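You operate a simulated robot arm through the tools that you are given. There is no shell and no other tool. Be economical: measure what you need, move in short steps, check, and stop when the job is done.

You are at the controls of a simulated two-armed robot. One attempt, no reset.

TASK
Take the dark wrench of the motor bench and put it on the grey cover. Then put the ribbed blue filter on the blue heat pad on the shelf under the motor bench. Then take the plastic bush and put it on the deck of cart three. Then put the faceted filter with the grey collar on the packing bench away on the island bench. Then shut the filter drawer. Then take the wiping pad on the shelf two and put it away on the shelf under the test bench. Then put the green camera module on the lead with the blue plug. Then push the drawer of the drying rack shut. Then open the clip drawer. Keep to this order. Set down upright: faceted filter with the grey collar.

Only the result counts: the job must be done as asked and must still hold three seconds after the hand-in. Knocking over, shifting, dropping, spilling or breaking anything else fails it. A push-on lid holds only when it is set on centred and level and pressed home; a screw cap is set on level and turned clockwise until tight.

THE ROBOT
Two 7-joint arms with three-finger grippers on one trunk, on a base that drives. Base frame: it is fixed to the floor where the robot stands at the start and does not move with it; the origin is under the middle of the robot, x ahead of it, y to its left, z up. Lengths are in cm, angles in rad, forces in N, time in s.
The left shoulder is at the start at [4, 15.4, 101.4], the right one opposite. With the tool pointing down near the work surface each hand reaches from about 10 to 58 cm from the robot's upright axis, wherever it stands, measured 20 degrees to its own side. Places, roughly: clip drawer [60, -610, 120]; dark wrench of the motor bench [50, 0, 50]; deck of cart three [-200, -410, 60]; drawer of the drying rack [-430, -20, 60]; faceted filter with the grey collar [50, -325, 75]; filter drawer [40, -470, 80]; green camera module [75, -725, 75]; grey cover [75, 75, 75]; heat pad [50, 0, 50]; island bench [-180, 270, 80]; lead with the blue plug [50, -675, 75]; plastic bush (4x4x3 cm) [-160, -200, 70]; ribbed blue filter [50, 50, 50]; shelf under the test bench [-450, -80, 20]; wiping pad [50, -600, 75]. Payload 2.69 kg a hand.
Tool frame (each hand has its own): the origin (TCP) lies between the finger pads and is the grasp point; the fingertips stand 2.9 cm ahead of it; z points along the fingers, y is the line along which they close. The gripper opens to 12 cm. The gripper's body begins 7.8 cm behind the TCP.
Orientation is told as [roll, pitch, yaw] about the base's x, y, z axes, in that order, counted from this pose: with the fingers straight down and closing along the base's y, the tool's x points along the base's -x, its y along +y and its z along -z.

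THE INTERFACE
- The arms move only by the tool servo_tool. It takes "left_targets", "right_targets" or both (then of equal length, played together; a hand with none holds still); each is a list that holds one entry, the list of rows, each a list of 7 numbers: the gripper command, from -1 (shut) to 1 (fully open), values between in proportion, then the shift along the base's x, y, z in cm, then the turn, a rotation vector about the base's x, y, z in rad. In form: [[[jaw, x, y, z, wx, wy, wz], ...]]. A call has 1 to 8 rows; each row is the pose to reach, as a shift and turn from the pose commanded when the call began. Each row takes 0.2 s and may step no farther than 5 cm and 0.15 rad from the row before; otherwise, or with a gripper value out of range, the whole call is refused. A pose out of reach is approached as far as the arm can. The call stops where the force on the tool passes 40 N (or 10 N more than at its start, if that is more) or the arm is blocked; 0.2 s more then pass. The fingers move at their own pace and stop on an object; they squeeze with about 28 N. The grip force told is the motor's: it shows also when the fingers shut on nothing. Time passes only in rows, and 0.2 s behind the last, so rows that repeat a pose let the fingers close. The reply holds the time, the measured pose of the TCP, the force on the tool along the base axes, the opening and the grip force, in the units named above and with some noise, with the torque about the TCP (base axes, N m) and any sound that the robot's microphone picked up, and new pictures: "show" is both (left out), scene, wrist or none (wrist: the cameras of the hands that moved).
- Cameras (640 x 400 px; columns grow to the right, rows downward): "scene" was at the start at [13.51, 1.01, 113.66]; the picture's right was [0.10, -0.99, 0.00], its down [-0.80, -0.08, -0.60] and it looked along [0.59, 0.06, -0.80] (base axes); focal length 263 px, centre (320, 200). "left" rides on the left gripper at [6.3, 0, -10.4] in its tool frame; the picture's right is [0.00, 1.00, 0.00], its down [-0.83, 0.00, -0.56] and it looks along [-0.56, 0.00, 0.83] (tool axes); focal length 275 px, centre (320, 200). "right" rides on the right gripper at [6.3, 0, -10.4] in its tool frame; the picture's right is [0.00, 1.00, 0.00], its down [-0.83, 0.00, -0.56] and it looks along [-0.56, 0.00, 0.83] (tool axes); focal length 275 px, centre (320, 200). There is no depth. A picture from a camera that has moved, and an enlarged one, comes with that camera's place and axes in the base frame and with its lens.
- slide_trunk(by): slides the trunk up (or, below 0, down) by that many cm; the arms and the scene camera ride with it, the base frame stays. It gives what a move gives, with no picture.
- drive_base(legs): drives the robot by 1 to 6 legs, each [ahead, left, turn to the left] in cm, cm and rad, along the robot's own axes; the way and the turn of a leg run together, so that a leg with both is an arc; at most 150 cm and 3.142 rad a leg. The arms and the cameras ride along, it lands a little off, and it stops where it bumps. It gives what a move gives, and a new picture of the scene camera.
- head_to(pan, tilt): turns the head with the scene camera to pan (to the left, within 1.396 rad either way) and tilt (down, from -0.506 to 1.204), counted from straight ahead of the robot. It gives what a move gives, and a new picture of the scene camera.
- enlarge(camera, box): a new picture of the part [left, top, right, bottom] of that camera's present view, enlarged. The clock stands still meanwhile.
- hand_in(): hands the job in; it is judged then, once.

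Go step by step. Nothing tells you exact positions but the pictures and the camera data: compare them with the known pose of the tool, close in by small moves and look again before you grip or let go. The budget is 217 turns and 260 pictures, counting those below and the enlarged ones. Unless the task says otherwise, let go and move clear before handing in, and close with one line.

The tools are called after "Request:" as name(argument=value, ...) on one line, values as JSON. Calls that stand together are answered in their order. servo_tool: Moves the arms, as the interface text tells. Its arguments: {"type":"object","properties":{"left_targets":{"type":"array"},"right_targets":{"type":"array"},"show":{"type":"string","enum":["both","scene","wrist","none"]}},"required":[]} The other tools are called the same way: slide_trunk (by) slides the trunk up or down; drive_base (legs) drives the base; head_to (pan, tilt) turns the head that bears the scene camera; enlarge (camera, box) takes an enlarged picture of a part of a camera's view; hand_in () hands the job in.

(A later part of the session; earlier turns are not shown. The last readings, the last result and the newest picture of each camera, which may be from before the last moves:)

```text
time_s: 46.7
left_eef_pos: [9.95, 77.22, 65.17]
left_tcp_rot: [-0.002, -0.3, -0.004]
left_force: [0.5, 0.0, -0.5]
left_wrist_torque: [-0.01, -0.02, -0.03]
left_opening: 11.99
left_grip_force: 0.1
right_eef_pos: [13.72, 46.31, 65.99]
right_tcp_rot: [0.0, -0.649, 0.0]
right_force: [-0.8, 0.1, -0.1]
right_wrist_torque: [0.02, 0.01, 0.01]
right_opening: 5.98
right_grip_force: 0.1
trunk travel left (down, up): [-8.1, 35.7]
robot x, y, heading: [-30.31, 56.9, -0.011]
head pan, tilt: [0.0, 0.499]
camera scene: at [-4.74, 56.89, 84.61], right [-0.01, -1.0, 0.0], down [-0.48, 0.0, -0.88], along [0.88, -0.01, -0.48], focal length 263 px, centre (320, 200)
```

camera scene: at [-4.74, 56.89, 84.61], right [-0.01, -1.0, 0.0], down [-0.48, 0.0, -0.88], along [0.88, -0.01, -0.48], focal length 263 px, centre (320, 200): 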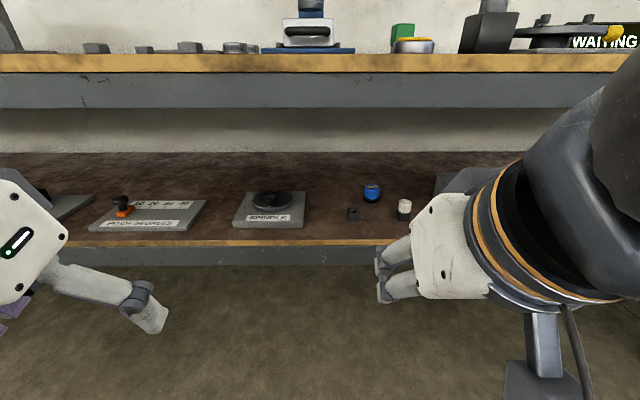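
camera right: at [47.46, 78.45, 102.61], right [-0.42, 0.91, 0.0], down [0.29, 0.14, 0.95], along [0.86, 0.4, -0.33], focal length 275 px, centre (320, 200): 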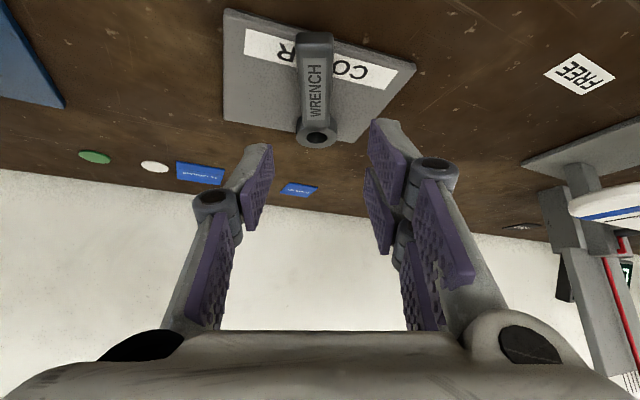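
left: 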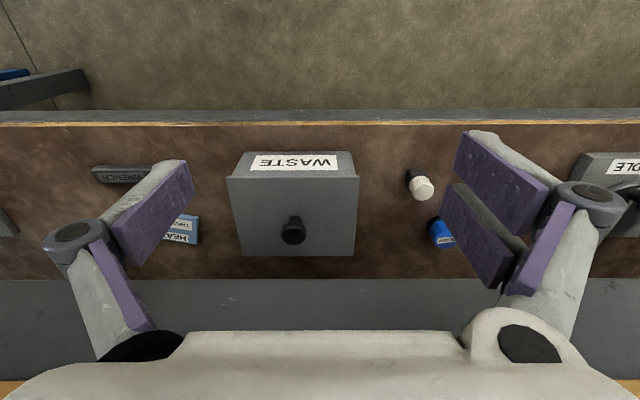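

Request:
enlarge(camera="scene", box=[330, 165, 430, 235])

```text
5.71 times, centred on (380, 200) of scene
camera zoom: at [-4.74, 56.89, 84.61], right [-0.01, -1.0, 0.0], down [-0.48, 0.0, -0.88], along [0.88, -0.01, -0.48], focal length 1504 px, centre (-23, 200)
```

zoom: 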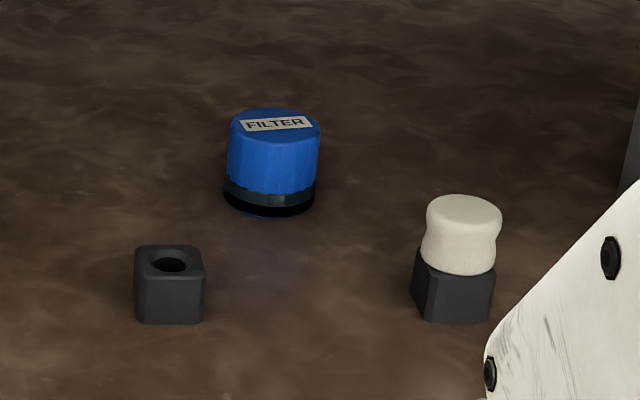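

The filter is ~4.3 cm wide, 4 tall at (59, 42), with two small objects in front of it. I'll drive in and come over them with a steeper forward tilt.

Request:
drive_base(legs=[[20, 0, 0.01]])

Request:
servo_tool(right_targets=[[[0.15, 3, -1, -1, 0, -0.12, 0], [0.15, 7, -2.5, -2, 0, -0.23, 0], [0.15, 11, -4, -4, 0, -0.23, 0]]], show="both")

```text
time_s: 48.3
left_eef_pos: [29.72, 77.67, 65.25]
left_tcp_rot: [-0.001, -0.3, 0.009]
left_force: [-1.0, 0.6, 0.7]
left_wrist_torque: [0.0, 0.04, 0.0]
left_opening: 12.03
left_grip_force: 0.0
right_eef_pos: [33.96, 46.87, 65.96]
right_tcp_rot: [0.0, -0.649, 0.012]
right_force: [0.5, 0.3, -0.5]
right_wrist_torque: [0.01, 0.01, -0.02]
right_opening: 5.99
right_grip_force: 0.0
trunk travel left (down, up): [-8.1, 35.7]
robot x, y, heading: [-10.17, 56.99, 0.004]
head pan, tilt: [0.0, 0.499]
camera scene: at [15.36, 57.17, 84.61], right [0.0, -1.0, 0.0], down [-0.48, 0.0, -0.88], along [0.88, 0.0, -0.48], focal length 263 px, centre (320, 200)
```

scene: 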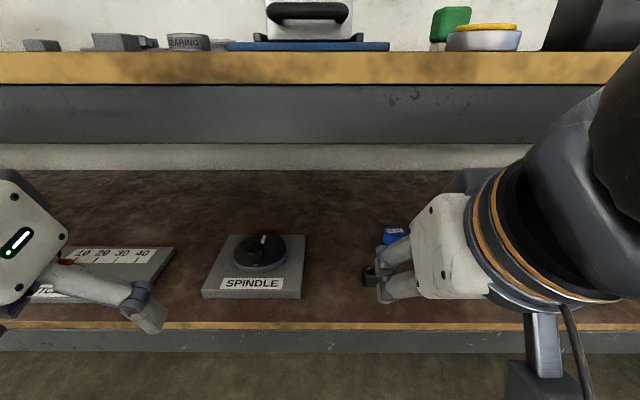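

```text
time_s: 49.1
left_eef_pos: [29.8, 77.57, 65.16]
left_tcp_rot: [-0.003, -0.301, 0.008]
left_force: [-0.2, 0.7, 0.4]
left_wrist_torque: [0.03, -0.04, -0.03]
left_opening: 12.03
left_grip_force: 0.0
right_eef_pos: [44.95, 42.48, 61.92]
right_tcp_rot: [-0.005, -0.881, 0.015]
right_force: [0.7, -0.4, 0.2]
right_wrist_torque: [-0.01, 0.0, 0.01]
right_opening: 6.89
right_grip_force: 0.0
trunk travel left (down, up): [-8.1, 35.7]
robot x, y, heading: [-10.02, 56.71, 0.004]
head pan, tilt: [0.0, 0.499]
camera scene: at [15.36, 57.17, 84.61], right [0.0, -1.0, 0.0], down [-0.48, 0.0, -0.88], along [0.88, 0.0, -0.48], focal length 263 px, centre (320, 200)
camera right: at [32.84, 42.45, 63.9], right [-0.02, 1.0, -0.01], down [0.1, 0.01, 0.99], along [0.99, 0.01, -0.1], focal length 275 px, centre (320, 200)
```

scene: 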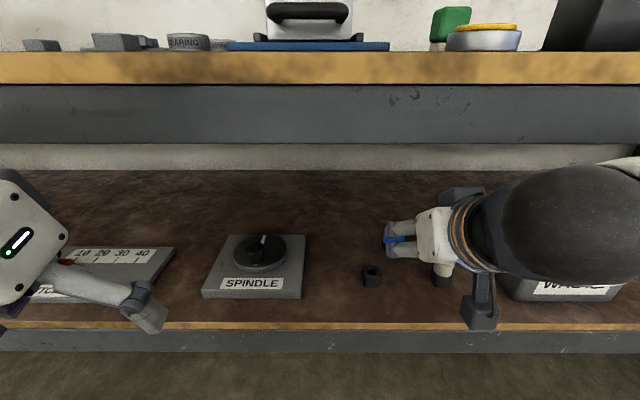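
right: 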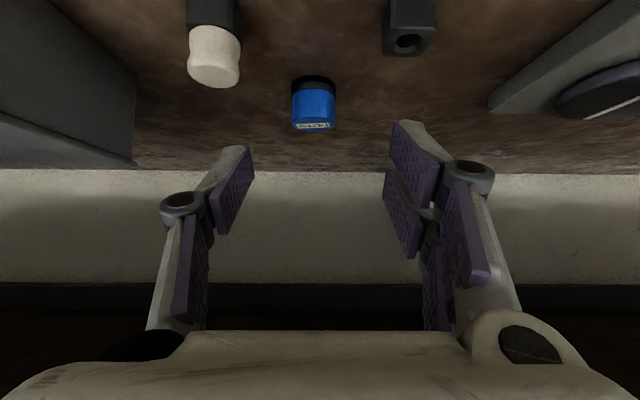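

Filter centre ≈(59.2, 42.0). Advancing over the small parts then down around it.

Request:
servo_tool(right_targets=[[[0.25, 4, -0.4, -0.5, 0, 0, 0], [0.25, 7.5, -0.4, -1, 0, 0, 0], [0.25, 10, -0.4, -4, 0, 0, 0], [0.25, 12, -0.4, -6.5, 0, 0, 0]]], show="both")

```text
time_s: 50.1
left_eef_pos: [29.73, 77.6, 65.34]
left_tcp_rot: [-0.001, -0.299, 0.009]
left_force: [-0.8, 0.9, -0.7]
left_wrist_torque: [0.03, -0.04, -0.02]
left_opening: 11.97
left_grip_force: 0.1
right_eef_pos: [56.7, 42.48, 55.58]
right_tcp_rot: [-0.004, -0.879, 0.016]
right_force: [-0.4, 0.1, -0.1]
right_wrist_torque: [0.02, 0.0, -0.04]
right_opening: 7.49
right_grip_force: 0.0
trunk travel left (down, up): [-8.1, 35.7]
robot x, y, heading: [-10.17, 56.99, 0.006]
head pan, tilt: [0.0, 0.499]
camera scene: at [15.36, 57.16, 84.61], right [0.0, -1.0, 0.0], down [-0.48, 0.0, -0.88], along [0.88, 0.0, -0.48], focal length 263 px, centre (320, 200)
camera right: at [44.73, 42.27, 57.36], right [-0.02, 1.0, -0.01], down [0.1, 0.01, 0.99], along [0.99, 0.02, -0.1], focal length 275 px, centre (320, 200)
```

scene: 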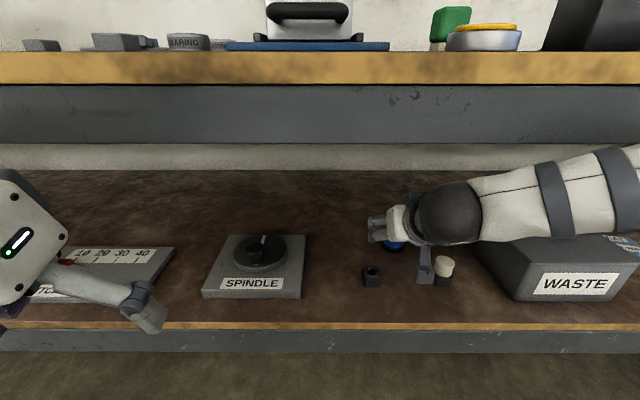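
right: 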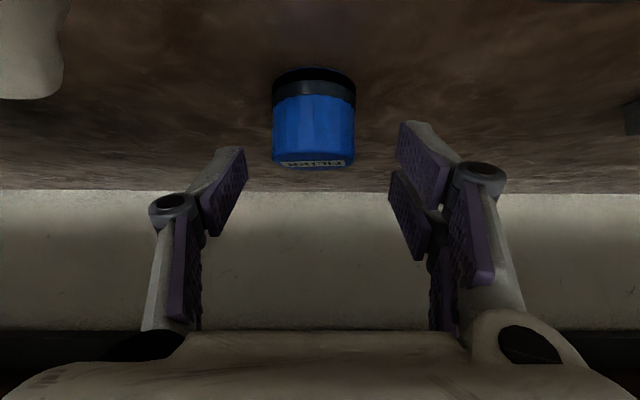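

Request:
servo_tool(right_targets=[[[0.25, 1.2, -0.35, -1.3, 0, 0, 0], [0.25, 2.5, -0.35, -2.5, 0, 0, 0], [-1, 2.5, -0.35, -2.5, 0, 0, 0], [-1, 2.5, -0.35, -2.5, 0, 0, 0]]], show="both")

```text
time_s: 51.1
left_eef_pos: [29.64, 77.7, 65.21]
left_tcp_rot: [-0.003, -0.301, 0.009]
left_force: [-0.7, 0.3, -0.7]
left_wrist_torque: [0.02, -0.03, 0.01]
left_opening: 12.04
left_grip_force: 0.0
right_eef_pos: [59.45, 42.28, 53.5]
right_tcp_rot: [-0.002, -0.887, 0.015]
right_force: [0.2, 8.1, 21.4]
right_wrist_torque: [0.75, 0.0, 0.01]
right_opening: 3.88
right_grip_force: 28.0
trunk travel left (down, up): [-8.1, 35.7]
robot x, y, heading: [-10.48, 56.82, 0.002]
head pan, tilt: [0.0, 0.499]
camera scene: at [15.23, 57.25, 84.67], right [0.0, -1.0, 0.0], down [-0.48, 0.0, -0.88], along [0.88, 0.0, -0.48], focal length 263 px, centre (320, 200)
camera right: at [47.32, 42.13, 55.28], right [-0.02, 1.0, 0.0], down [0.1, 0.01, 1.0], along [1.0, 0.02, -0.1], focal length 275 px, centre (320, 200)
```

scene: 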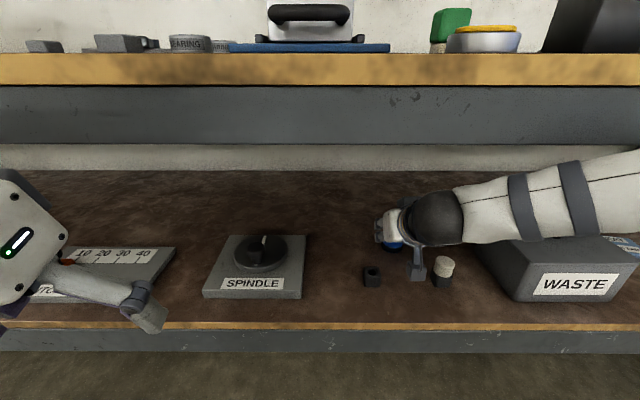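
right: 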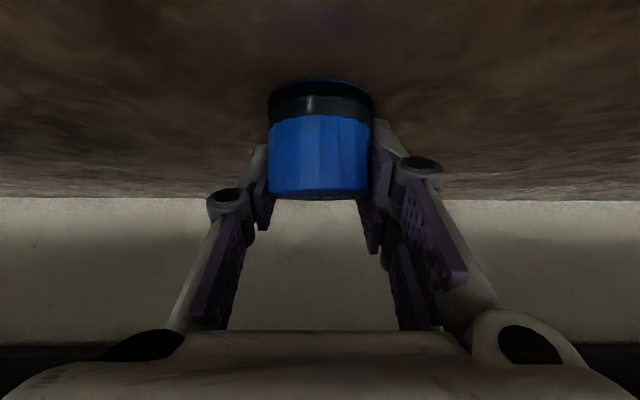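

Gripped (3.9 cm). Lifting and retracting along the entry path.

Request:
servo_tool(right_targets=[[[-1, 0, 0, 1.5, 0, 0, 0], [-1, -1, 0, 4, 0, 0, 0], [-1, -3.5, 0, 7.5, 0, 0, 0], [-1, -8, 0, 10, 0, 0, 0], [-1, -12.5, 0, 11, 0, 0, 0], [-1, -17, 0, 12, 0, 0, 0]]], show="both")

```text
refused: row 4 steps farther than a row can; nothing moved
```

Request:
servo_tool(right_targets=[[[-1, 0, 0, 1.5, 0, 0, 0], [-1, -1, 0, 4, 0, 0, 0], [-1, -3.5, 0, 7.5, 0, 0, 0], [-1, -7.5, 0, 9.5, 0, 0, 0], [-1, -12, 0, 10.5, 0, 0, 0], [-1, -16.5, 0, 11.5, 0, 0, 0]]], show="both")

```text
time_s: 52.5
left_eef_pos: [29.73, 77.57, 65.18]
left_tcp_rot: [-0.001, -0.3, 0.008]
left_force: [0.4, 0.4, 0.2]
left_wrist_torque: [0.02, 0.03, 0.01]
left_opening: 12.01
left_grip_force: 0.0
right_eef_pos: [42.77, 41.93, 64.68]
right_tcp_rot: [-0.003, -0.881, 0.015]
right_force: [-0.9, -0.3, -0.3]
right_wrist_torque: [-0.01, -0.02, 0.0]
right_opening: 3.86
right_grip_force: 27.5
trunk travel left (down, up): [-8.1, 35.7]
robot x, y, heading: [-10.02, 56.95, 0.009]
head pan, tilt: [0.0, 0.499]
camera scene: at [15.37, 57.16, 84.63], right [0.0, -1.0, 0.0], down [-0.48, 0.0, -0.88], along [0.88, 0.0, -0.48], focal length 263 px, centre (320, 200)
camera right: at [30.72, 41.77, 66.54], right [-0.01, 1.0, -0.01], down [0.1, 0.01, 0.99], along [0.99, 0.01, -0.1], focal length 275 px, centre (320, 200)
```

scene: 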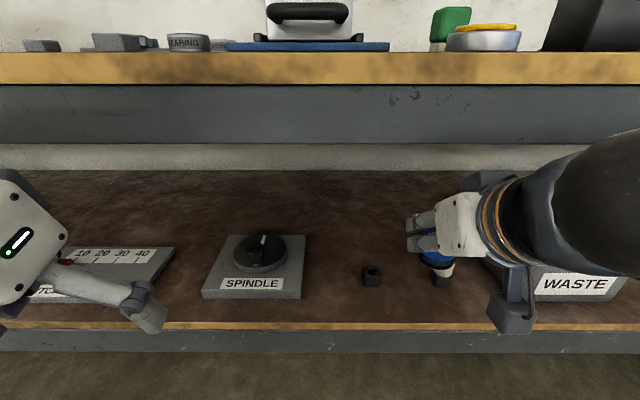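
right: 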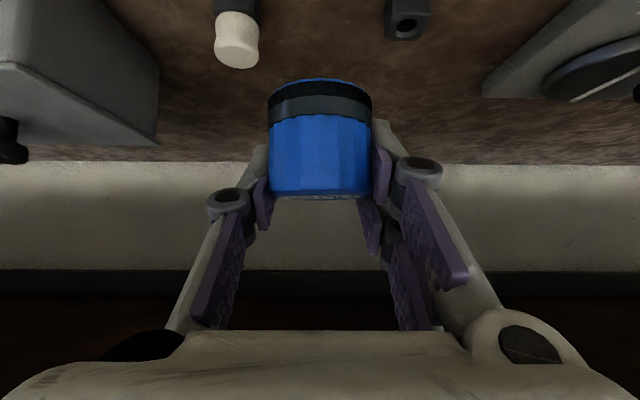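

Held upright. Driving to the heat pad.

Request:
drive_base(legs=[[-12, 0, 0], [0, -45.5, -0.005]])

Request:
drive_base(legs=[[12, 0, 0]])

Request:
enlarge(camera="right", box=[200, 0, 440, 150])

```text
time_s: 57.4
left_eef_pos: [17.71, 31.73, 65.19]
left_tcp_rot: [-0.001, -0.3, 0.003]
left_force: [-0.1, -0.1, -0.6]
left_wrist_torque: [0.0, -0.01, -0.02]
left_opening: 12.0
left_grip_force: 0.1
right_eef_pos: [30.64, -4.02, 64.57]
right_tcp_rot: [-0.003, -0.88, 0.011]
right_force: [-0.3, 0.3, -0.8]
right_wrist_torque: [0.01, -0.01, -0.03]
right_opening: 3.87
right_grip_force: 27.7
trunk travel left (down, up): [-8.1, 35.7]
robot x, y, heading: [-22.36, 10.96, 0.001]
head pan, tilt: [0.0, 0.499]
camera scene: at [3.24, 11.36, 84.61], right [0.0, -1.0, 0.0], down [-0.48, 0.0, -0.88], along [0.88, 0.0, -0.48], focal length 263 px, centre (320, 200)
```

scene: 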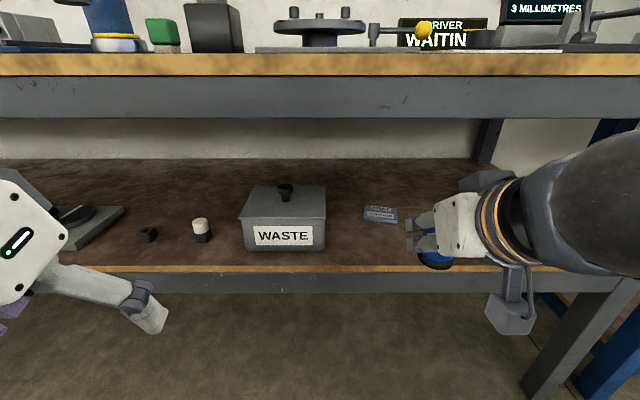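

```text
time_s: 58.6
left_eef_pos: [29.53, 31.75, 65.24]
left_tcp_rot: [0.0, -0.299, 0.0]
left_force: [-0.2, 0.0, 0.2]
left_wrist_torque: [0.02, 0.01, 0.01]
left_opening: 12.01
left_grip_force: 0.1
right_eef_pos: [42.43, -4.11, 64.6]
right_tcp_rot: [-0.003, -0.881, 0.009]
right_force: [-0.3, -0.4, -1.1]
right_wrist_torque: [0.01, -0.03, 0.02]
right_opening: 3.83
right_grip_force: 27.4
trunk travel left (down, up): [-8.1, 35.7]
robot x, y, heading: [-10.12, 11.35, -0.002]
head pan, tilt: [0.0, 0.499]
camera scene: at [15.1, 11.31, 84.61], right [0.0, -1.0, 0.0], down [-0.48, 0.0, -0.88], along [0.88, 0.0, -0.48], focal length 263 px, centre (320, 200)
```

scene: 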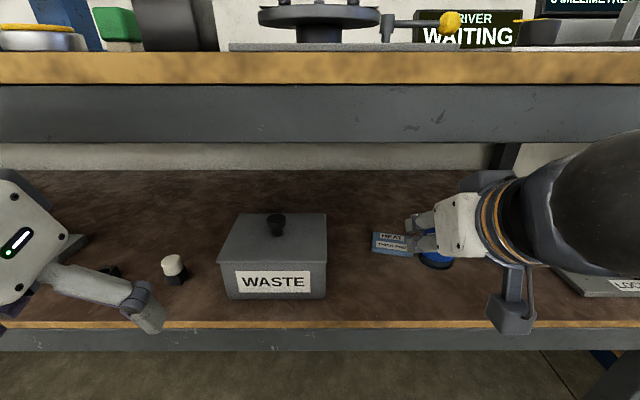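

```text
2.67 times, centred on (320, 75) of right
camera zoom: at [30.39, -4.14, 66.45], right [-0.01, 1.0, -0.01], down [0.1, 0.01, 0.99], along [0.99, 0.01, -0.1], focal length 734 px, centre (320, 533)
```

zoom: 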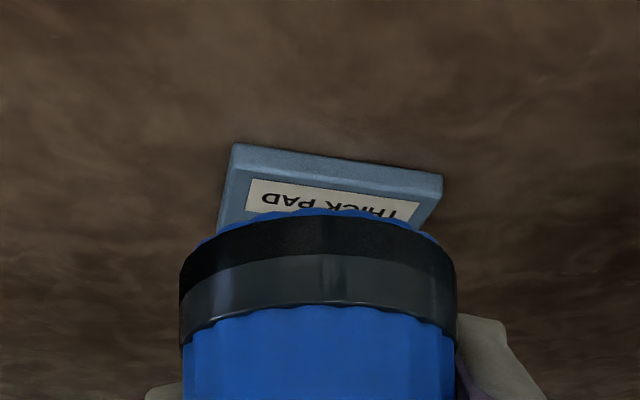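

Pad centre ≈(58.3, −3.6). Moving in and down over it.

Request:
servo_tool(right_targets=[[[-1, 4.8, 0.2, 0, 0, 0, 0], [-1, 9.5, 0.4, -1, 0, 0, 0], [-1, 13, 0.4, -3.5, 0, 0, 0], [-1, 15.5, 0.4, -6.5, 0, 0, 0], [-1, 16, 0.4, -8, 0, 0, 0]]], show="both")

```text
time_s: 59.8
left_eef_pos: [29.84, 31.73, 65.28]
left_tcp_rot: [0.0, -0.3, 0.006]
left_force: [0.0, 0.8, 0.0]
left_wrist_torque: [0.01, -0.05, -0.02]
left_opening: 11.99
left_grip_force: 0.1
right_eef_pos: [58.79, -3.5, 56.8]
right_tcp_rot: [-0.002, -0.882, 0.011]
right_force: [-0.4, -0.2, -0.3]
right_wrist_torque: [0.02, 0.02, 0.02]
right_opening: 3.83
right_grip_force: 28.0
trunk travel left (down, up): [-8.1, 35.7]
robot x, y, heading: [-9.89, 11.21, 0.003]
head pan, tilt: [0.0, 0.499]
camera scene: at [15.34, 11.42, 84.59], right [0.0, -1.0, 0.0], down [-0.48, 0.0, -0.88], along [0.88, 0.0, -0.48], focal length 263 px, centre (320, 200)
camera right: at [46.72, -3.57, 58.67], right [-0.01, 1.0, -0.01], down [0.1, 0.01, 0.99], along [0.99, 0.01, -0.1], focal length 275 px, centre (320, 200)
```

scene: 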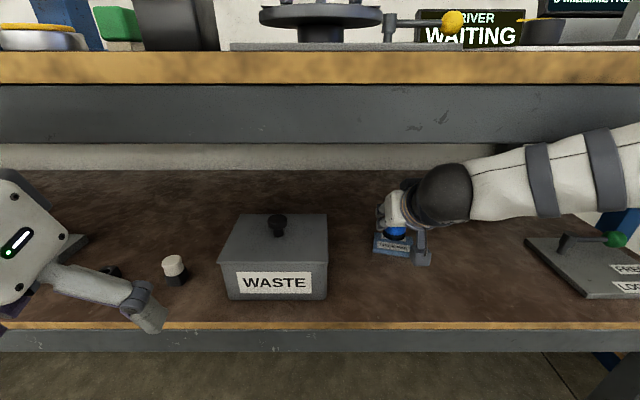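
right: 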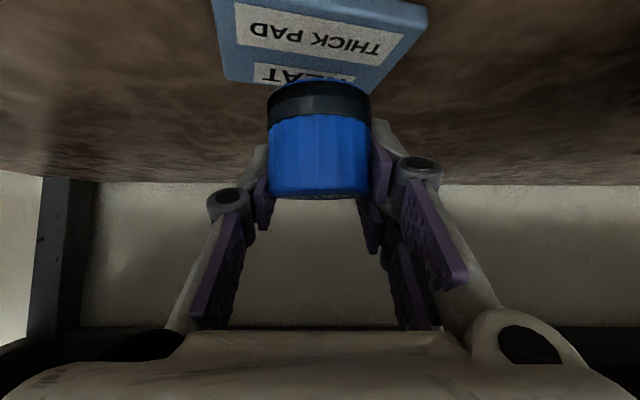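

Request:
servo_tool(right_targets=[[[-1, -0.6, -0.3, -1, 0, 0, 0], [-1, -0.6, -0.3, -1.6, 0, 0, 0], [-1, -0.6, -0.3, -1.9, 0, 0, 0], [-1, -0.6, -0.3, -2.1, 0, 0, 0]]], show="wrist")

```text
time_s: 60.8
left_eef_pos: [29.58, 31.66, 65.19]
left_tcp_rot: [-0.002, -0.301, 0.002]
left_force: [-0.2, 0.0, 0.2]
left_wrist_torque: [0.01, -0.01, -0.01]
left_opening: 12.03
left_grip_force: 0.0
right_eef_pos: [57.85, -4.02, 54.55]
right_tcp_rot: [-0.004, -0.879, 0.011]
right_force: [-0.2, -0.4, -0.5]
right_wrist_torque: [-0.05, -0.01, 0.02]
right_opening: 3.85
right_grip_force: 27.5
trunk travel left (down, up): [-8.1, 35.7]
robot x, y, heading: [-10.39, 11.22, 0.002]
head pan, tilt: [0.0, 0.499]
camera right: at [45.72, -4.05, 56.46], right [-0.01, 1.0, -0.01], down [0.1, 0.01, 0.99], along [0.99, 0.01, -0.1], focal length 275 px, centre (320, 200)
```

right: 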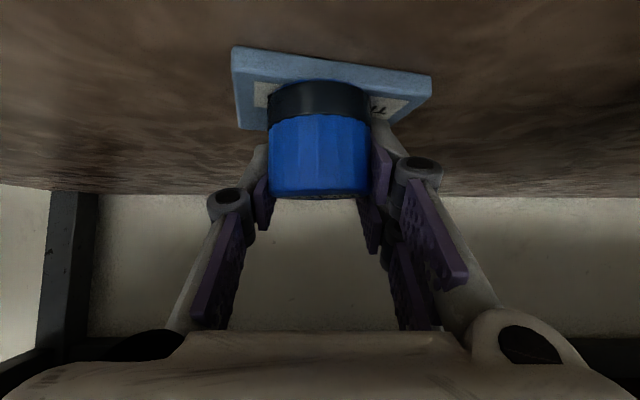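

Request:
servo_tool(right_targets=[[[-1, 0, 0, -0.3, 0, 0, 0], [-1, 0, 0, -0.6, 0, 0, 0], [-1, 0, 0, -0.8, 0, 0, 0]]], show="wrist")

```text
time_s: 61.6
left_eef_pos: [29.45, 31.65, 65.3]
left_tcp_rot: [-0.001, -0.303, 0.003]
left_force: [-0.4, -0.2, -0.4]
left_wrist_torque: [-0.02, -0.02, -0.03]
left_opening: 12.0
left_grip_force: 0.0
right_eef_pos: [57.86, -3.99, 54.37]
right_tcp_rot: [-0.002, -0.894, 0.008]
right_force: [-4.1, -3.4, 37.9]
right_wrist_torque: [0.6, 0.18, 0.01]
right_opening: 3.84
right_grip_force: 28.1
trunk travel left (down, up): [-8.1, 35.7]
robot x, y, heading: [-10.49, 11.1, -0.002]
head pan, tilt: [0.0, 0.499]
camera right: at [45.76, -4.03, 56.15], right [-0.01, 1.0, -0.01], down [0.09, 0.01, 1.0], along [1.0, 0.01, -0.09], focal length 275 px, centre (320, 200)
```

right: 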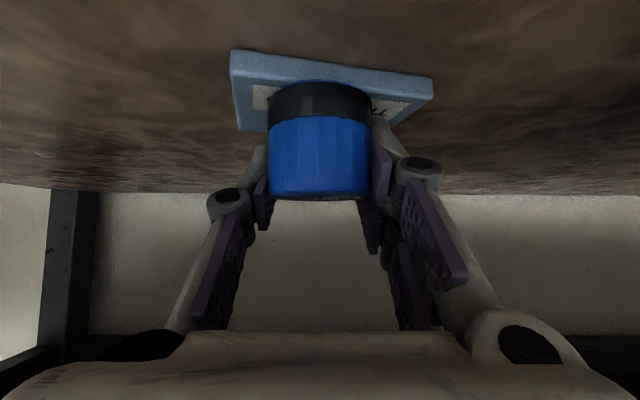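

Request:
servo_tool(right_targets=[[[-1, 0, 0, 0.35, 0, 0, 0], [-0.5, 0, 0, 0.35, 0, 0, 0], [-0.1, 0, 0, 0.35, 0, 0, 0], [0.1, 0, 0, 0.35, 0, 0, 0]]], show="wrist")

```text
time_s: 62.6
left_eef_pos: [29.6, 31.69, 65.32]
left_tcp_rot: [-0.002, -0.301, 0.001]
left_force: [0.6, 0.2, 0.6]
left_wrist_torque: [0.01, 0.02, 0.0]
left_opening: 12.0
left_grip_force: 0.2
right_eef_pos: [57.83, -4.01, 54.03]
right_tcp_rot: [-0.005, -0.879, 0.01]
right_force: [14.2, -2.6, 16.6]
right_wrist_torque: [0.4, -0.43, -0.41]
right_opening: 6.75
right_grip_force: 0.1
trunk travel left (down, up): [-8.1, 35.7]
robot x, y, heading: [-10.64, 11.29, 0.001]
head pan, tilt: [0.0, 0.499]
camera right: at [45.73, -4.05, 55.88], right [-0.01, 1.0, -0.01], down [0.1, 0.01, 0.99], along [0.99, 0.01, -0.1], focal length 275 px, centre (320, 200)
```

right: 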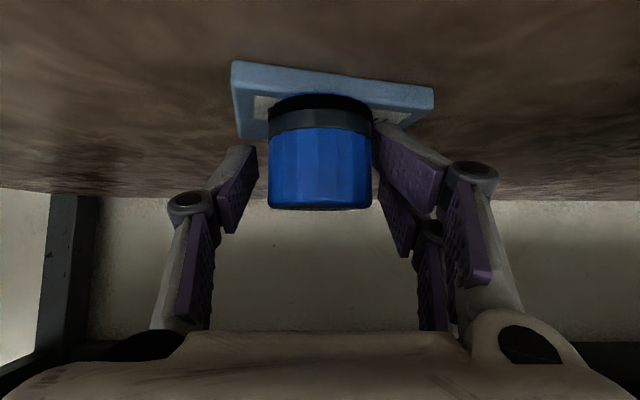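

Request:
servo_tool(right_targets=[[[0.1, 0, 0, 1.2, 0, 0, 0], [0.25, 0, 0.2, 2.5, 0, 0, 0], [0.25, -1.5, 0.2, 5.5, 0, 0, 0], [0.25, -4, 0.2, 8, 0, 0, 0], [0.25, -8.5, 0.2, 9.5, 0, 0, 0], [0.25, -13.3, 0.2, 10.5, 0, 0, 0]]], show="both")

```text
time_s: 64.0
left_eef_pos: [29.66, 31.73, 65.17]
left_tcp_rot: [-0.003, -0.302, 0.001]
left_force: [0.3, 0.3, -0.4]
left_wrist_torque: [0.02, 0.03, -0.03]
left_opening: 12.01
left_grip_force: 0.1
right_eef_pos: [44.52, -3.62, 64.53]
right_tcp_rot: [-0.003, -0.882, 0.008]
right_force: [0.7, 0.1, 0.4]
right_wrist_torque: [-0.02, 0.01, 0.02]
right_opening: 7.49
right_grip_force: 0.1
trunk travel left (down, up): [-8.1, 35.7]
robot x, y, heading: [-10.25, 10.92, -0.003]
head pan, tilt: [0.0, 0.499]
camera scene: at [15.09, 11.32, 84.63], right [0.0, -1.0, 0.0], down [-0.48, 0.0, -0.88], along [0.88, 0.0, -0.48], focal length 263 px, centre (320, 200)
camera right: at [32.33, -3.72, 66.36], right [-0.01, 1.0, -0.01], down [0.1, 0.01, 0.99], along [0.99, 0.01, -0.1], focal length 275 px, centre (320, 200)
```

scene: 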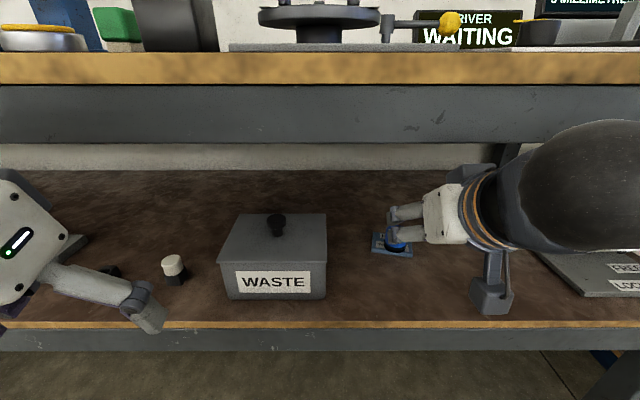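
right: 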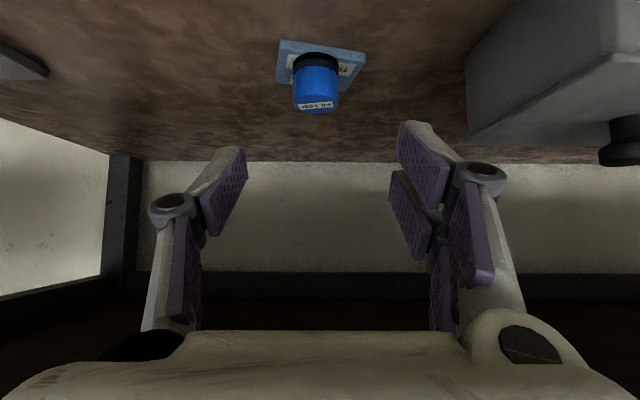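

The filter sits on the pad. Next is the bush near (−160,−200): back off, raise the trunk, turn and look.

Request:
servo_tool(right_targets=[[[0.25, -4, 0, 0, 0, 0.1, 0], [0.25, -8, 0, 0, 0, 0.2, 0], [0.25, -12, 0, 0, 0, 0.3, 0]]], show="none")

Request:
drive_base(legs=[[-55, 0, 0], [0, 0, -2.0]])

Request:
slide_trunk(by=30)

Request:
head_to(pan=0, tilt=0.3)

```text
time_s: 64.8
left_eef_pos: [29.76, 31.72, 65.26]
left_tcp_rot: [-0.002, -0.299, 0.002]
left_force: [0.5, 0.5, -0.4]
left_wrist_torque: [0.0, -0.01, 0.0]
left_opening: 12.02
left_grip_force: 0.1
right_eef_pos: [32.45, -3.44, 64.49]
right_tcp_rot: [-0.001, -0.578, 0.009]
right_force: [0.6, -0.3, 0.5]
right_wrist_torque: [-0.01, -0.01, 0.0]
right_opening: 7.52
right_grip_force: 0.0
trunk travel left (down, up): [-8.1, 35.7]
robot x, y, heading: [-10.35, 11.09, -0.002]
head pan, tilt: [0.0, 0.499]
```

```text
time_s: 72.8
left_eef_pos: [-65.24, -34.02, 65.28]
left_tcp_rot: [-0.002, -0.3, -2.005]
left_force: [-0.4, -0.9, 1.0]
left_wrist_torque: [0.03, -0.01, 0.0]
left_opening: 12.0
left_grip_force: 0.0
right_eef_pos: [-98.42, -21.89, 64.35]
right_tcp_rot: [0.0, -0.579, -1.999]
right_force: [-0.2, -0.6, -0.5]
right_wrist_torque: [0.0, 0.0, 0.02]
right_opening: 7.51
right_grip_force: 0.0
trunk travel left (down, up): [-8.1, 35.7]
robot x, y, heading: [-66.68, 11.26, -2.014]
head pan, tilt: [0.0, 0.499]
camera scene: at [-77.5, -11.68, 84.61], right [-0.91, 0.42, 0.0], down [0.2, 0.43, -0.88], along [-0.37, -0.8, -0.48], focal length 263 px, centre (320, 200)
```

scene: 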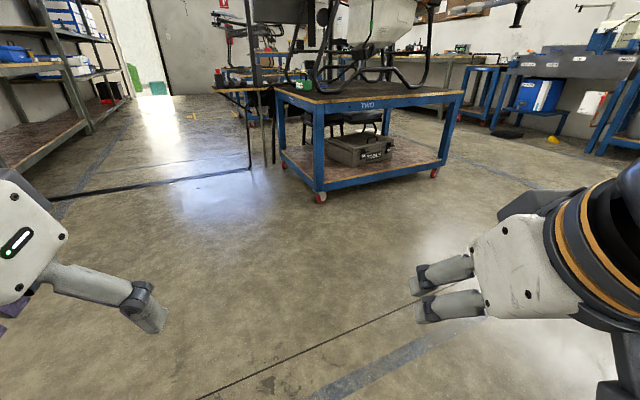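

```text
time_s: 75.8
left_eef_pos: [-65.21, -33.89, 95.31]
left_tcp_rot: [-0.001, -0.299, -2.005]
left_force: [0.4, 0.4, 0.0]
left_wrist_torque: [0.0, 0.0, 0.02]
left_opening: 12.01
left_grip_force: 0.0
right_eef_pos: [-98.43, -21.87, 94.33]
right_tcp_rot: [0.0, -0.579, -2.001]
right_force: [-0.5, -0.1, 0.0]
right_wrist_torque: [-0.01, 0.0, 0.02]
right_opening: 7.52
right_grip_force: 0.0
trunk travel left (down, up): [-38.1, 5.7]
robot x, y, heading: [-67.11, 11.35, -2.005]
head pan, tilt: [0.0, 0.499]
```

```text
time_s: 76.5
left_eef_pos: [-65.26, -33.97, 95.36]
left_tcp_rot: [0.0, -0.301, -2.005]
left_force: [0.3, 0.1, 0.8]
left_wrist_torque: [0.01, 0.03, 0.02]
left_opening: 12.0
left_grip_force: 0.0
right_eef_pos: [-98.39, -21.91, 94.27]
right_tcp_rot: [-0.001, -0.58, -2.0]
right_force: [0.3, 0.1, -0.4]
right_wrist_torque: [0.02, -0.01, 0.03]
right_opening: 7.49
right_grip_force: 0.1
trunk travel left (down, up): [-38.1, 5.7]
robot x, y, heading: [-66.93, 11.3, -2.009]
head pan, tilt: [0.0, 0.3]
camera scene: at [-73.24, -2.57, 119.12], right [-0.91, 0.42, 0.0], down [0.13, 0.27, -0.96], along [-0.41, -0.86, -0.3], focal length 263 px, centre (320, 200)
```

scene: 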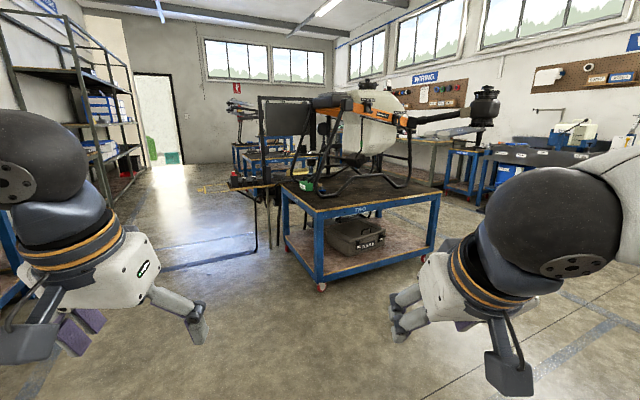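

Request:
enlarge(camera="scene", box=[220, 70, 460, 220])

```text
2.67 times, centred on (340, 145) of scene
camera zoom: at [-73.24, -2.57, 119.12], right [-0.91, 0.42, 0.0], down [0.13, 0.27, -0.96], along [-0.41, -0.86, -0.3], focal length 702 px, centre (267, 347)
```

zoom: 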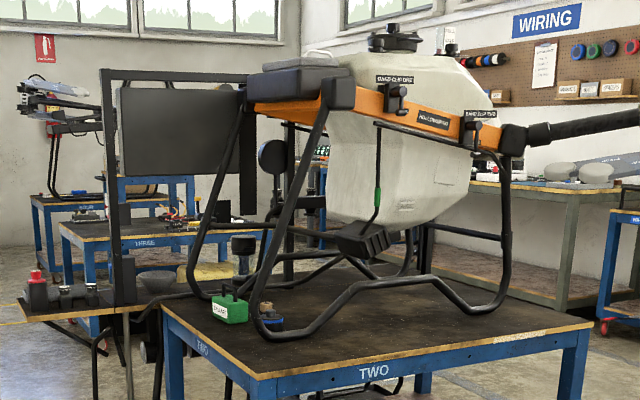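

Request:
drive_base(legs=[[60, 0, 0]])

Request:
head_to(pan=0, tilt=0.5)

Request:
enlarge(camera="scene", box=[180, 20, 480, 220])

```text
time_s: 79.9
left_eef_pos: [-90.84, -88.15, 95.24]
left_tcp_rot: [-0.001, -0.302, -2.01]
left_force: [-0.7, -1.2, 0.3]
left_wrist_torque: [-0.02, 0.01, 0.01]
left_opening: 12.0
left_grip_force: 0.0
right_eef_pos: [-123.93, -75.72, 94.38]
right_tcp_rot: [-0.001, -0.581, -2.003]
right_force: [-0.3, -0.5, -0.5]
right_wrist_torque: [-0.01, -0.01, -0.01]
right_opening: 7.5
right_grip_force: 0.1
trunk travel left (down, up): [-38.1, 5.7]
robot x, y, heading: [-92.61, -42.86, -2.013]
head pan, tilt: [0.0, 0.3]
camera scene: at [-98.71, -56.54, 119.12], right [-0.9, 0.43, 0.0], down [0.13, 0.27, -0.96], along [-0.41, -0.86, -0.3], focal length 263 px, centre (320, 200)
```

scene: 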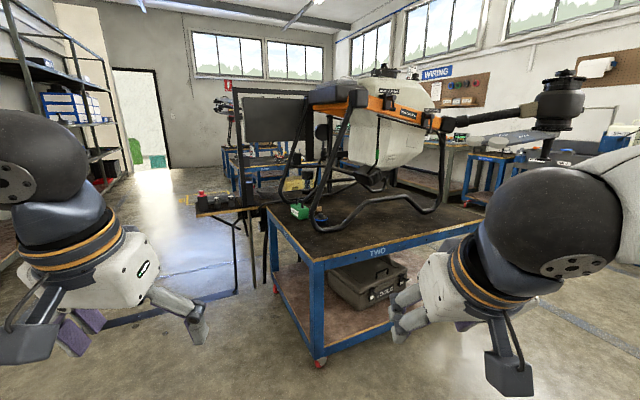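

```text
time_s: 80.7
left_eef_pos: [-90.78, -87.76, 95.2]
left_tcp_rot: [-0.002, -0.301, -2.009]
left_force: [-0.1, 0.2, 0.0]
left_wrist_torque: [0.0, 0.0, -0.01]
left_opening: 11.99
left_grip_force: 0.0
right_eef_pos: [-124.01, -75.76, 94.28]
right_tcp_rot: [-0.001, -0.579, -2.004]
right_force: [-0.4, -0.5, -0.8]
right_wrist_torque: [0.01, 0.0, 0.02]
right_opening: 7.49
right_grip_force: 0.0
trunk travel left (down, up): [-38.1, 5.7]
robot x, y, heading: [-92.1, -43.05, -2.009]
head pan, tilt: [0.0, 0.499]
camera scene: at [-98.59, -56.29, 117.29], right [-0.9, 0.43, 0.0], down [0.2, 0.43, -0.88], along [-0.38, -0.79, -0.48], focal length 263 px, centre (320, 200)
```

scene: 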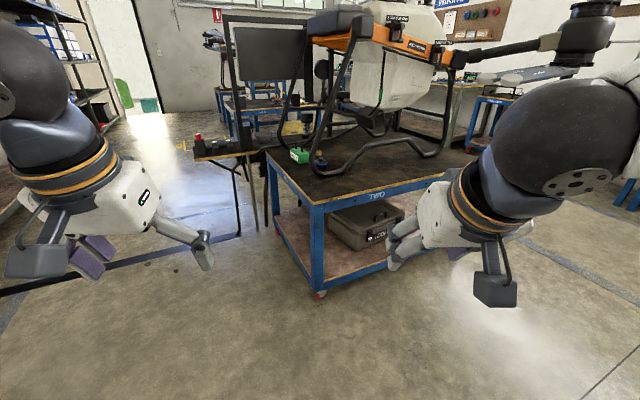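

```text
2.00 times, centred on (330, 120) of scene
camera zoom: at [-98.59, -56.29, 117.29], right [-0.9, 0.43, 0.0], down [0.2, 0.43, -0.88], along [-0.38, -0.79, -0.48], focal length 527 px, centre (300, 360)
```

zoom: 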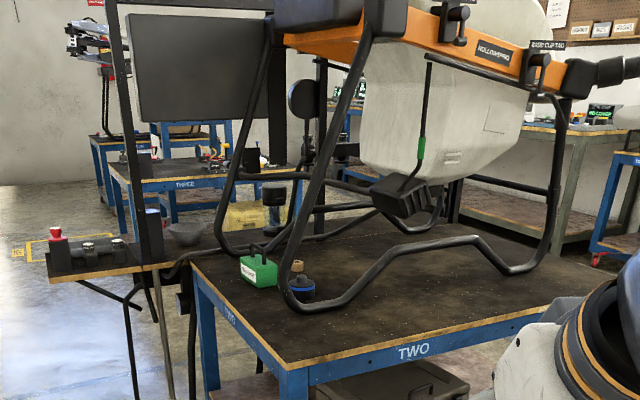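

Request:
enlarge(camera="scene", box=[285, 130, 375, 190])

Request:
enlarge(camera="scene", box=[190, 100, 320, 180])

```text
6.67 times, centred on (330, 160) of scene
camera zoom: at [-98.59, -56.29, 117.29], right [-0.9, 0.43, 0.0], down [0.2, 0.43, -0.88], along [-0.38, -0.79, -0.48], focal length 1755 px, centre (253, 467)
```

zoom: 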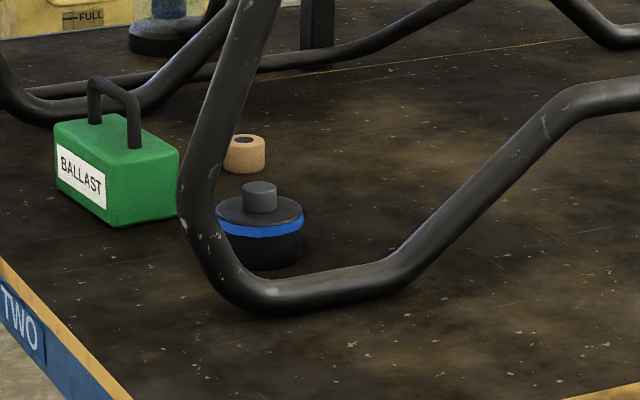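

```text
4.92 times, centred on (255, 140) of scene
camera zoom: at [-98.59, -56.29, 117.29], right [-0.9, 0.43, 0.0], down [0.2, 0.43, -0.88], along [-0.38, -0.79, -0.48], focal length 1296 px, centre (640, 495)
```

zoom: 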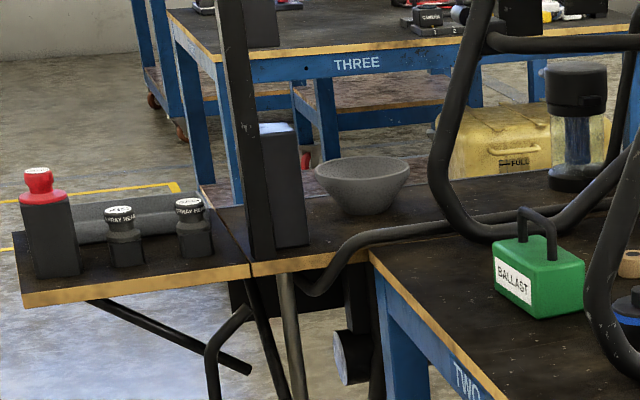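

The tan bush sits on cart two at about (−167,−201), z≈62, behind the green ballast block under the drone frame. I'll turn to face −x and move along the cart's short side for a better look.

Request:
drive_base(legs=[[0, 0, -1.13], [-18, 0, 0], [0, 140, 0]])

Request:
enlarge(camera="scene", box=[200, 60, 440, 220])

```text
time_s: 95.3
left_eef_pos: [-118.86, -198.88, 95.11]
left_tcp_rot: [-0.002, -0.299, 3.11]
left_force: [-0.2, -0.6, -0.7]
left_wrist_torque: [0.02, 0.01, -0.03]
left_opening: 12.02
left_grip_force: 0.1
right_eef_pos: [-120.72, -163.65, 94.43]
right_tcp_rot: [0.0, -0.579, 3.117]
right_force: [-0.2, -0.3, -0.1]
right_wrist_torque: [0.04, 0.06, 0.01]
right_opening: 7.5
right_grip_force: 0.1
trunk travel left (down, up): [-38.1, 5.7]
robot x, y, heading: [-78.2, -179.82, 3.109]
head pan, tilt: [0.0, 0.499]
camera scene: at [-92.96, -178.98, 117.28], right [0.03, 1.0, 0.0], down [0.48, -0.02, -0.88], along [-0.88, 0.03, -0.48], focal length 263 px, centre (320, 200)
```

scene: 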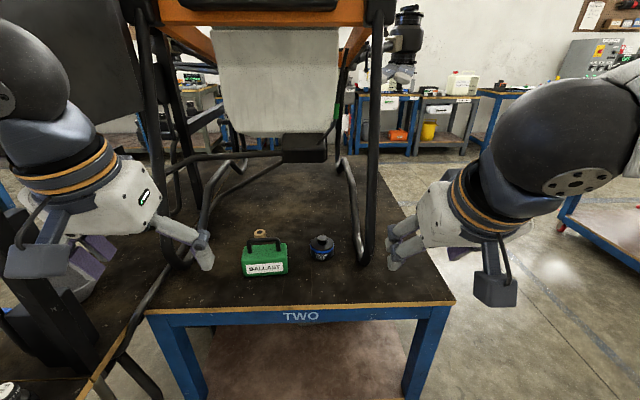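

```text
2.50 times, centred on (320, 140) of scene
camera zoom: at [-92.96, -178.98, 117.28], right [0.03, 1.0, 0.0], down [0.48, -0.02, -0.88], along [-0.88, 0.03, -0.48], focal length 658 px, centre (320, 350)
```

zoom: 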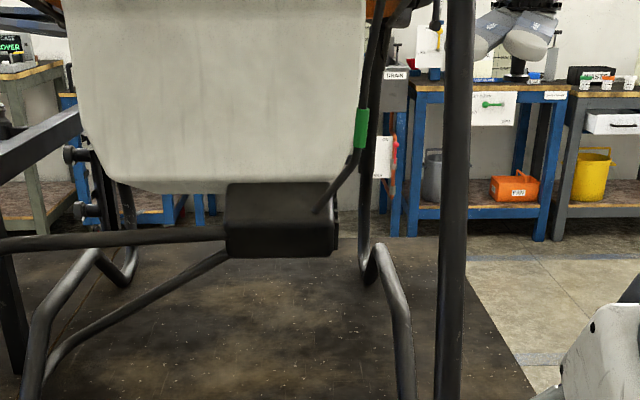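

I see the bush just behind the ballast block. I'll use the left hand nearly vertical, with its camera turned aside. First I move the right hand out of the way of the drone's legs.

Request:
servo_tool(left_targets=[[[0, 0, 0, 0, -0.003, -0.1, 0], [0, 0, 0, 0, -0.006, -0.2, 0], [0, 0, 0, 0, -0.006, -0.2, 0], [0, 0, 0, 0, -0.006, -0.2, 0], [0, 0, 0, 0, -0.006, -0.2, 0]]], right_targets=[[[0, 1.5, 4, 0, -0.003, -0.1, 0], [0, 3, 8, 0, -0.006, -0.2, 0], [0, 5, 12, 0, -0.01, -0.3, 0], [0, 7, 16, 0, -0.012, -0.4, 0], [0, 8, 19, 0, -0.014, -0.48, 0]]], show="none")

Request:
servo_tool(left_targets=[[[0, 0, 0, 0, 0, 0, -0.14], [0, 0, 0, 0, 0, 0, -0.28], [0, 0, 0, 0, 0, 0, -0.42], [0, 0, 0, 0, 0, 0, -0.56], [0, 0, 0, 0, 0, 0, -0.7]]], show="none")

Request:
drive_base(legs=[[25, 0, 0.03]])

```text
time_s: 96.5
left_eef_pos: [-118.75, -199.09, 95.17]
left_tcp_rot: [-0.001, -0.099, 3.11]
left_force: [-0.1, -0.1, 0.9]
left_wrist_torque: [0.01, 0.02, 0.0]
left_opening: 6.0
left_grip_force: 0.1
right_eef_pos: [-112.67, -144.87, 94.23]
right_tcp_rot: [0.002, -0.099, 3.117]
right_force: [-0.9, 0.0, -0.9]
right_wrist_torque: [-0.01, 0.0, -0.02]
right_opening: 6.02
right_grip_force: 0.0
trunk travel left (down, up): [-38.1, 5.7]
robot x, y, heading: [-78.13, -179.72, 3.108]
head pan, tilt: [0.0, 0.499]
```

```text
time_s: 97.7
left_eef_pos: [-118.85, -199.09, 95.23]
left_tcp_rot: [0.0, -0.099, 2.408]
left_force: [0.7, 0.3, 0.1]
left_wrist_torque: [0.0, -0.01, 0.0]
left_opening: 6.0
left_grip_force: 0.0
right_eef_pos: [-112.71, -144.72, 94.32]
right_tcp_rot: [0.003, -0.102, 3.114]
right_force: [0.5, 0.4, 0.8]
right_wrist_torque: [-0.02, -0.04, -0.01]
right_opening: 5.99
right_grip_force: 0.1
trunk travel left (down, up): [-38.1, 5.7]
robot x, y, heading: [-78.03, -179.95, 3.11]
head pan, tilt: [0.0, 0.499]
```

```text
time_s: 99.4
left_eef_pos: [-136.47, -199.76, 95.94]
left_tcp_rot: [0.009, -0.105, 2.47]
left_force: [-0.2, -0.8, -0.2]
left_wrist_torque: [0.01, -0.03, 0.04]
left_opening: 6.0
left_grip_force: 0.0
right_eef_pos: [-133.39, -144.89, 94.78]
right_tcp_rot: [0.011, -0.121, -3.116]
right_force: [-0.1, -0.9, 1.0]
right_wrist_torque: [0.0, 0.03, -0.02]
right_opening: 6.0
right_grip_force: 0.0
trunk travel left (down, up): [-38.1, 5.7]
robot x, y, heading: [-98.82, -178.8, -3.119]
head pan, tilt: [0.0, 0.499]
stopped in leg 1: the robot was blocked; the commanded pose is now the measured one
camera scene: at [-111.52, -177.76, 117.6], right [-0.02, 1.0, -0.01], down [0.46, 0.0, -0.89], along [-0.89, -0.02, -0.46], focal length 263 px, centre (320, 200)
```

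scene: 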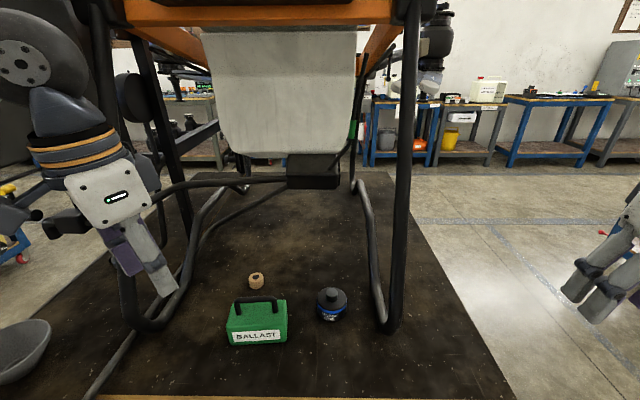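

The base was blocked about 40 cm from the cart edge. I'll back off slightly and look down to see what touched.

Request:
drive_base(legs=[[-3, 0, 0]])

Request:
head_to(pan=0, tilt=1.2)

Request:
head_to(pan=0.8, tilt=0.6)

```text
time_s: 100.2
left_eef_pos: [-135.45, -200.02, 94.81]
left_tcp_rot: [-0.01, -0.087, 2.464]
left_force: [-0.7, -0.3, -0.4]
left_wrist_torque: [0.02, -0.01, -0.01]
left_opening: 6.03
left_grip_force: 0.2
right_eef_pos: [-131.93, -145.18, 94.06]
right_tcp_rot: [0.008, -0.1, -3.123]
right_force: [-0.7, 0.1, -0.7]
right_wrist_torque: [0.03, 0.02, 0.0]
right_opening: 5.99
right_grip_force: 0.2
trunk travel left (down, up): [-38.1, 5.7]
robot x, y, heading: [-96.28, -178.58, -3.137]
head pan, tilt: [0.0, 0.499]
camera scene: at [-110.64, -178.26, 117.24], right [-0.01, 1.0, -0.01], down [0.48, 0.0, -0.88], along [-0.88, -0.01, -0.48], focal length 263 px, centre (320, 200)
```

scene: 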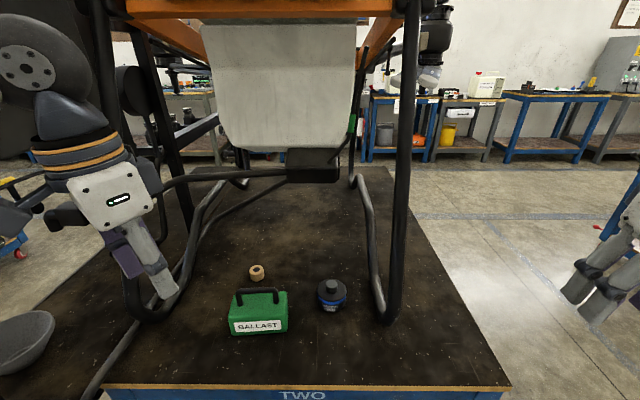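

```text
time_s: 101.3
left_eef_pos: [-135.34, -200.06, 94.79]
left_tcp_rot: [-0.01, -0.089, 2.465]
left_force: [0.6, 0.2, 1.2]
left_wrist_torque: [-0.03, 0.0, 0.0]
left_opening: 6.01
left_grip_force: 0.1
right_eef_pos: [-131.91, -145.1, 94.26]
right_tcp_rot: [0.005, -0.101, -3.124]
right_force: [0.5, -0.1, 0.8]
right_wrist_torque: [0.03, 0.0, 0.0]
right_opening: 6.02
right_grip_force: 0.1
trunk travel left (down, up): [-38.1, 5.7]
robot x, y, heading: [-96.16, -178.86, -3.134]
head pan, tilt: [0.0, 1.201]
camera scene: at [-107.13, -178.28, 111.93], right [-0.01, 1.0, 0.0], down [0.93, 0.01, -0.36], along [-0.36, -0.01, -0.93], focal length 263 px, centre (320, 200)
```

scene: 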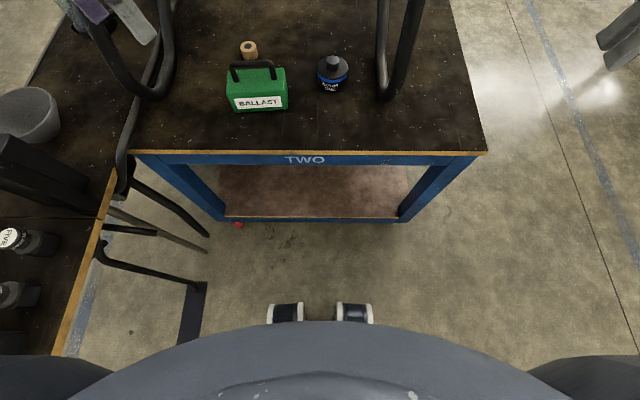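

```text
time_s: 102.4
left_eef_pos: [-135.48, -200.02, 94.92]
left_tcp_rot: [-0.01, -0.088, 2.463]
left_force: [-0.6, -0.5, -0.5]
left_wrist_torque: [-0.04, 0.02, -0.04]
left_opening: 5.99
left_grip_force: 0.1
right_eef_pos: [-131.98, -145.07, 94.1]
right_tcp_rot: [0.005, -0.101, -3.125]
right_force: [-0.7, 0.1, 1.0]
right_wrist_torque: [-0.02, -0.01, 0.02]
right_opening: 6.01
right_grip_force: 0.1
trunk travel left (down, up): [-38.1, 5.7]
robot x, y, heading: [-95.95, -178.79, -3.132]
head pan, tilt: [0.799, 0.6]
camera scene: at [-107.63, -184.59, 116.42], right [-0.72, 0.69, 0.0], down [0.39, 0.4, -0.83], along [-0.57, -0.6, -0.56], focal length 263 px, centre (320, 200)
```

scene: 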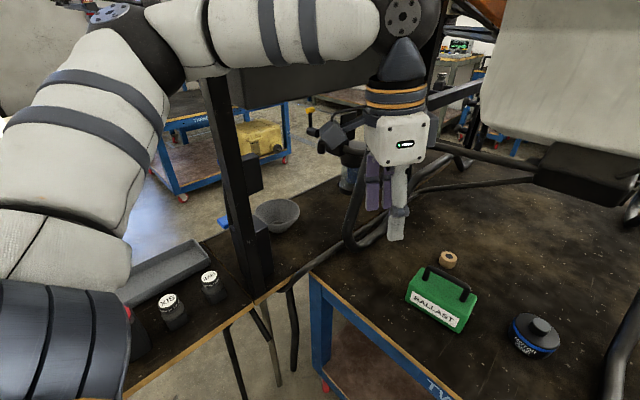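

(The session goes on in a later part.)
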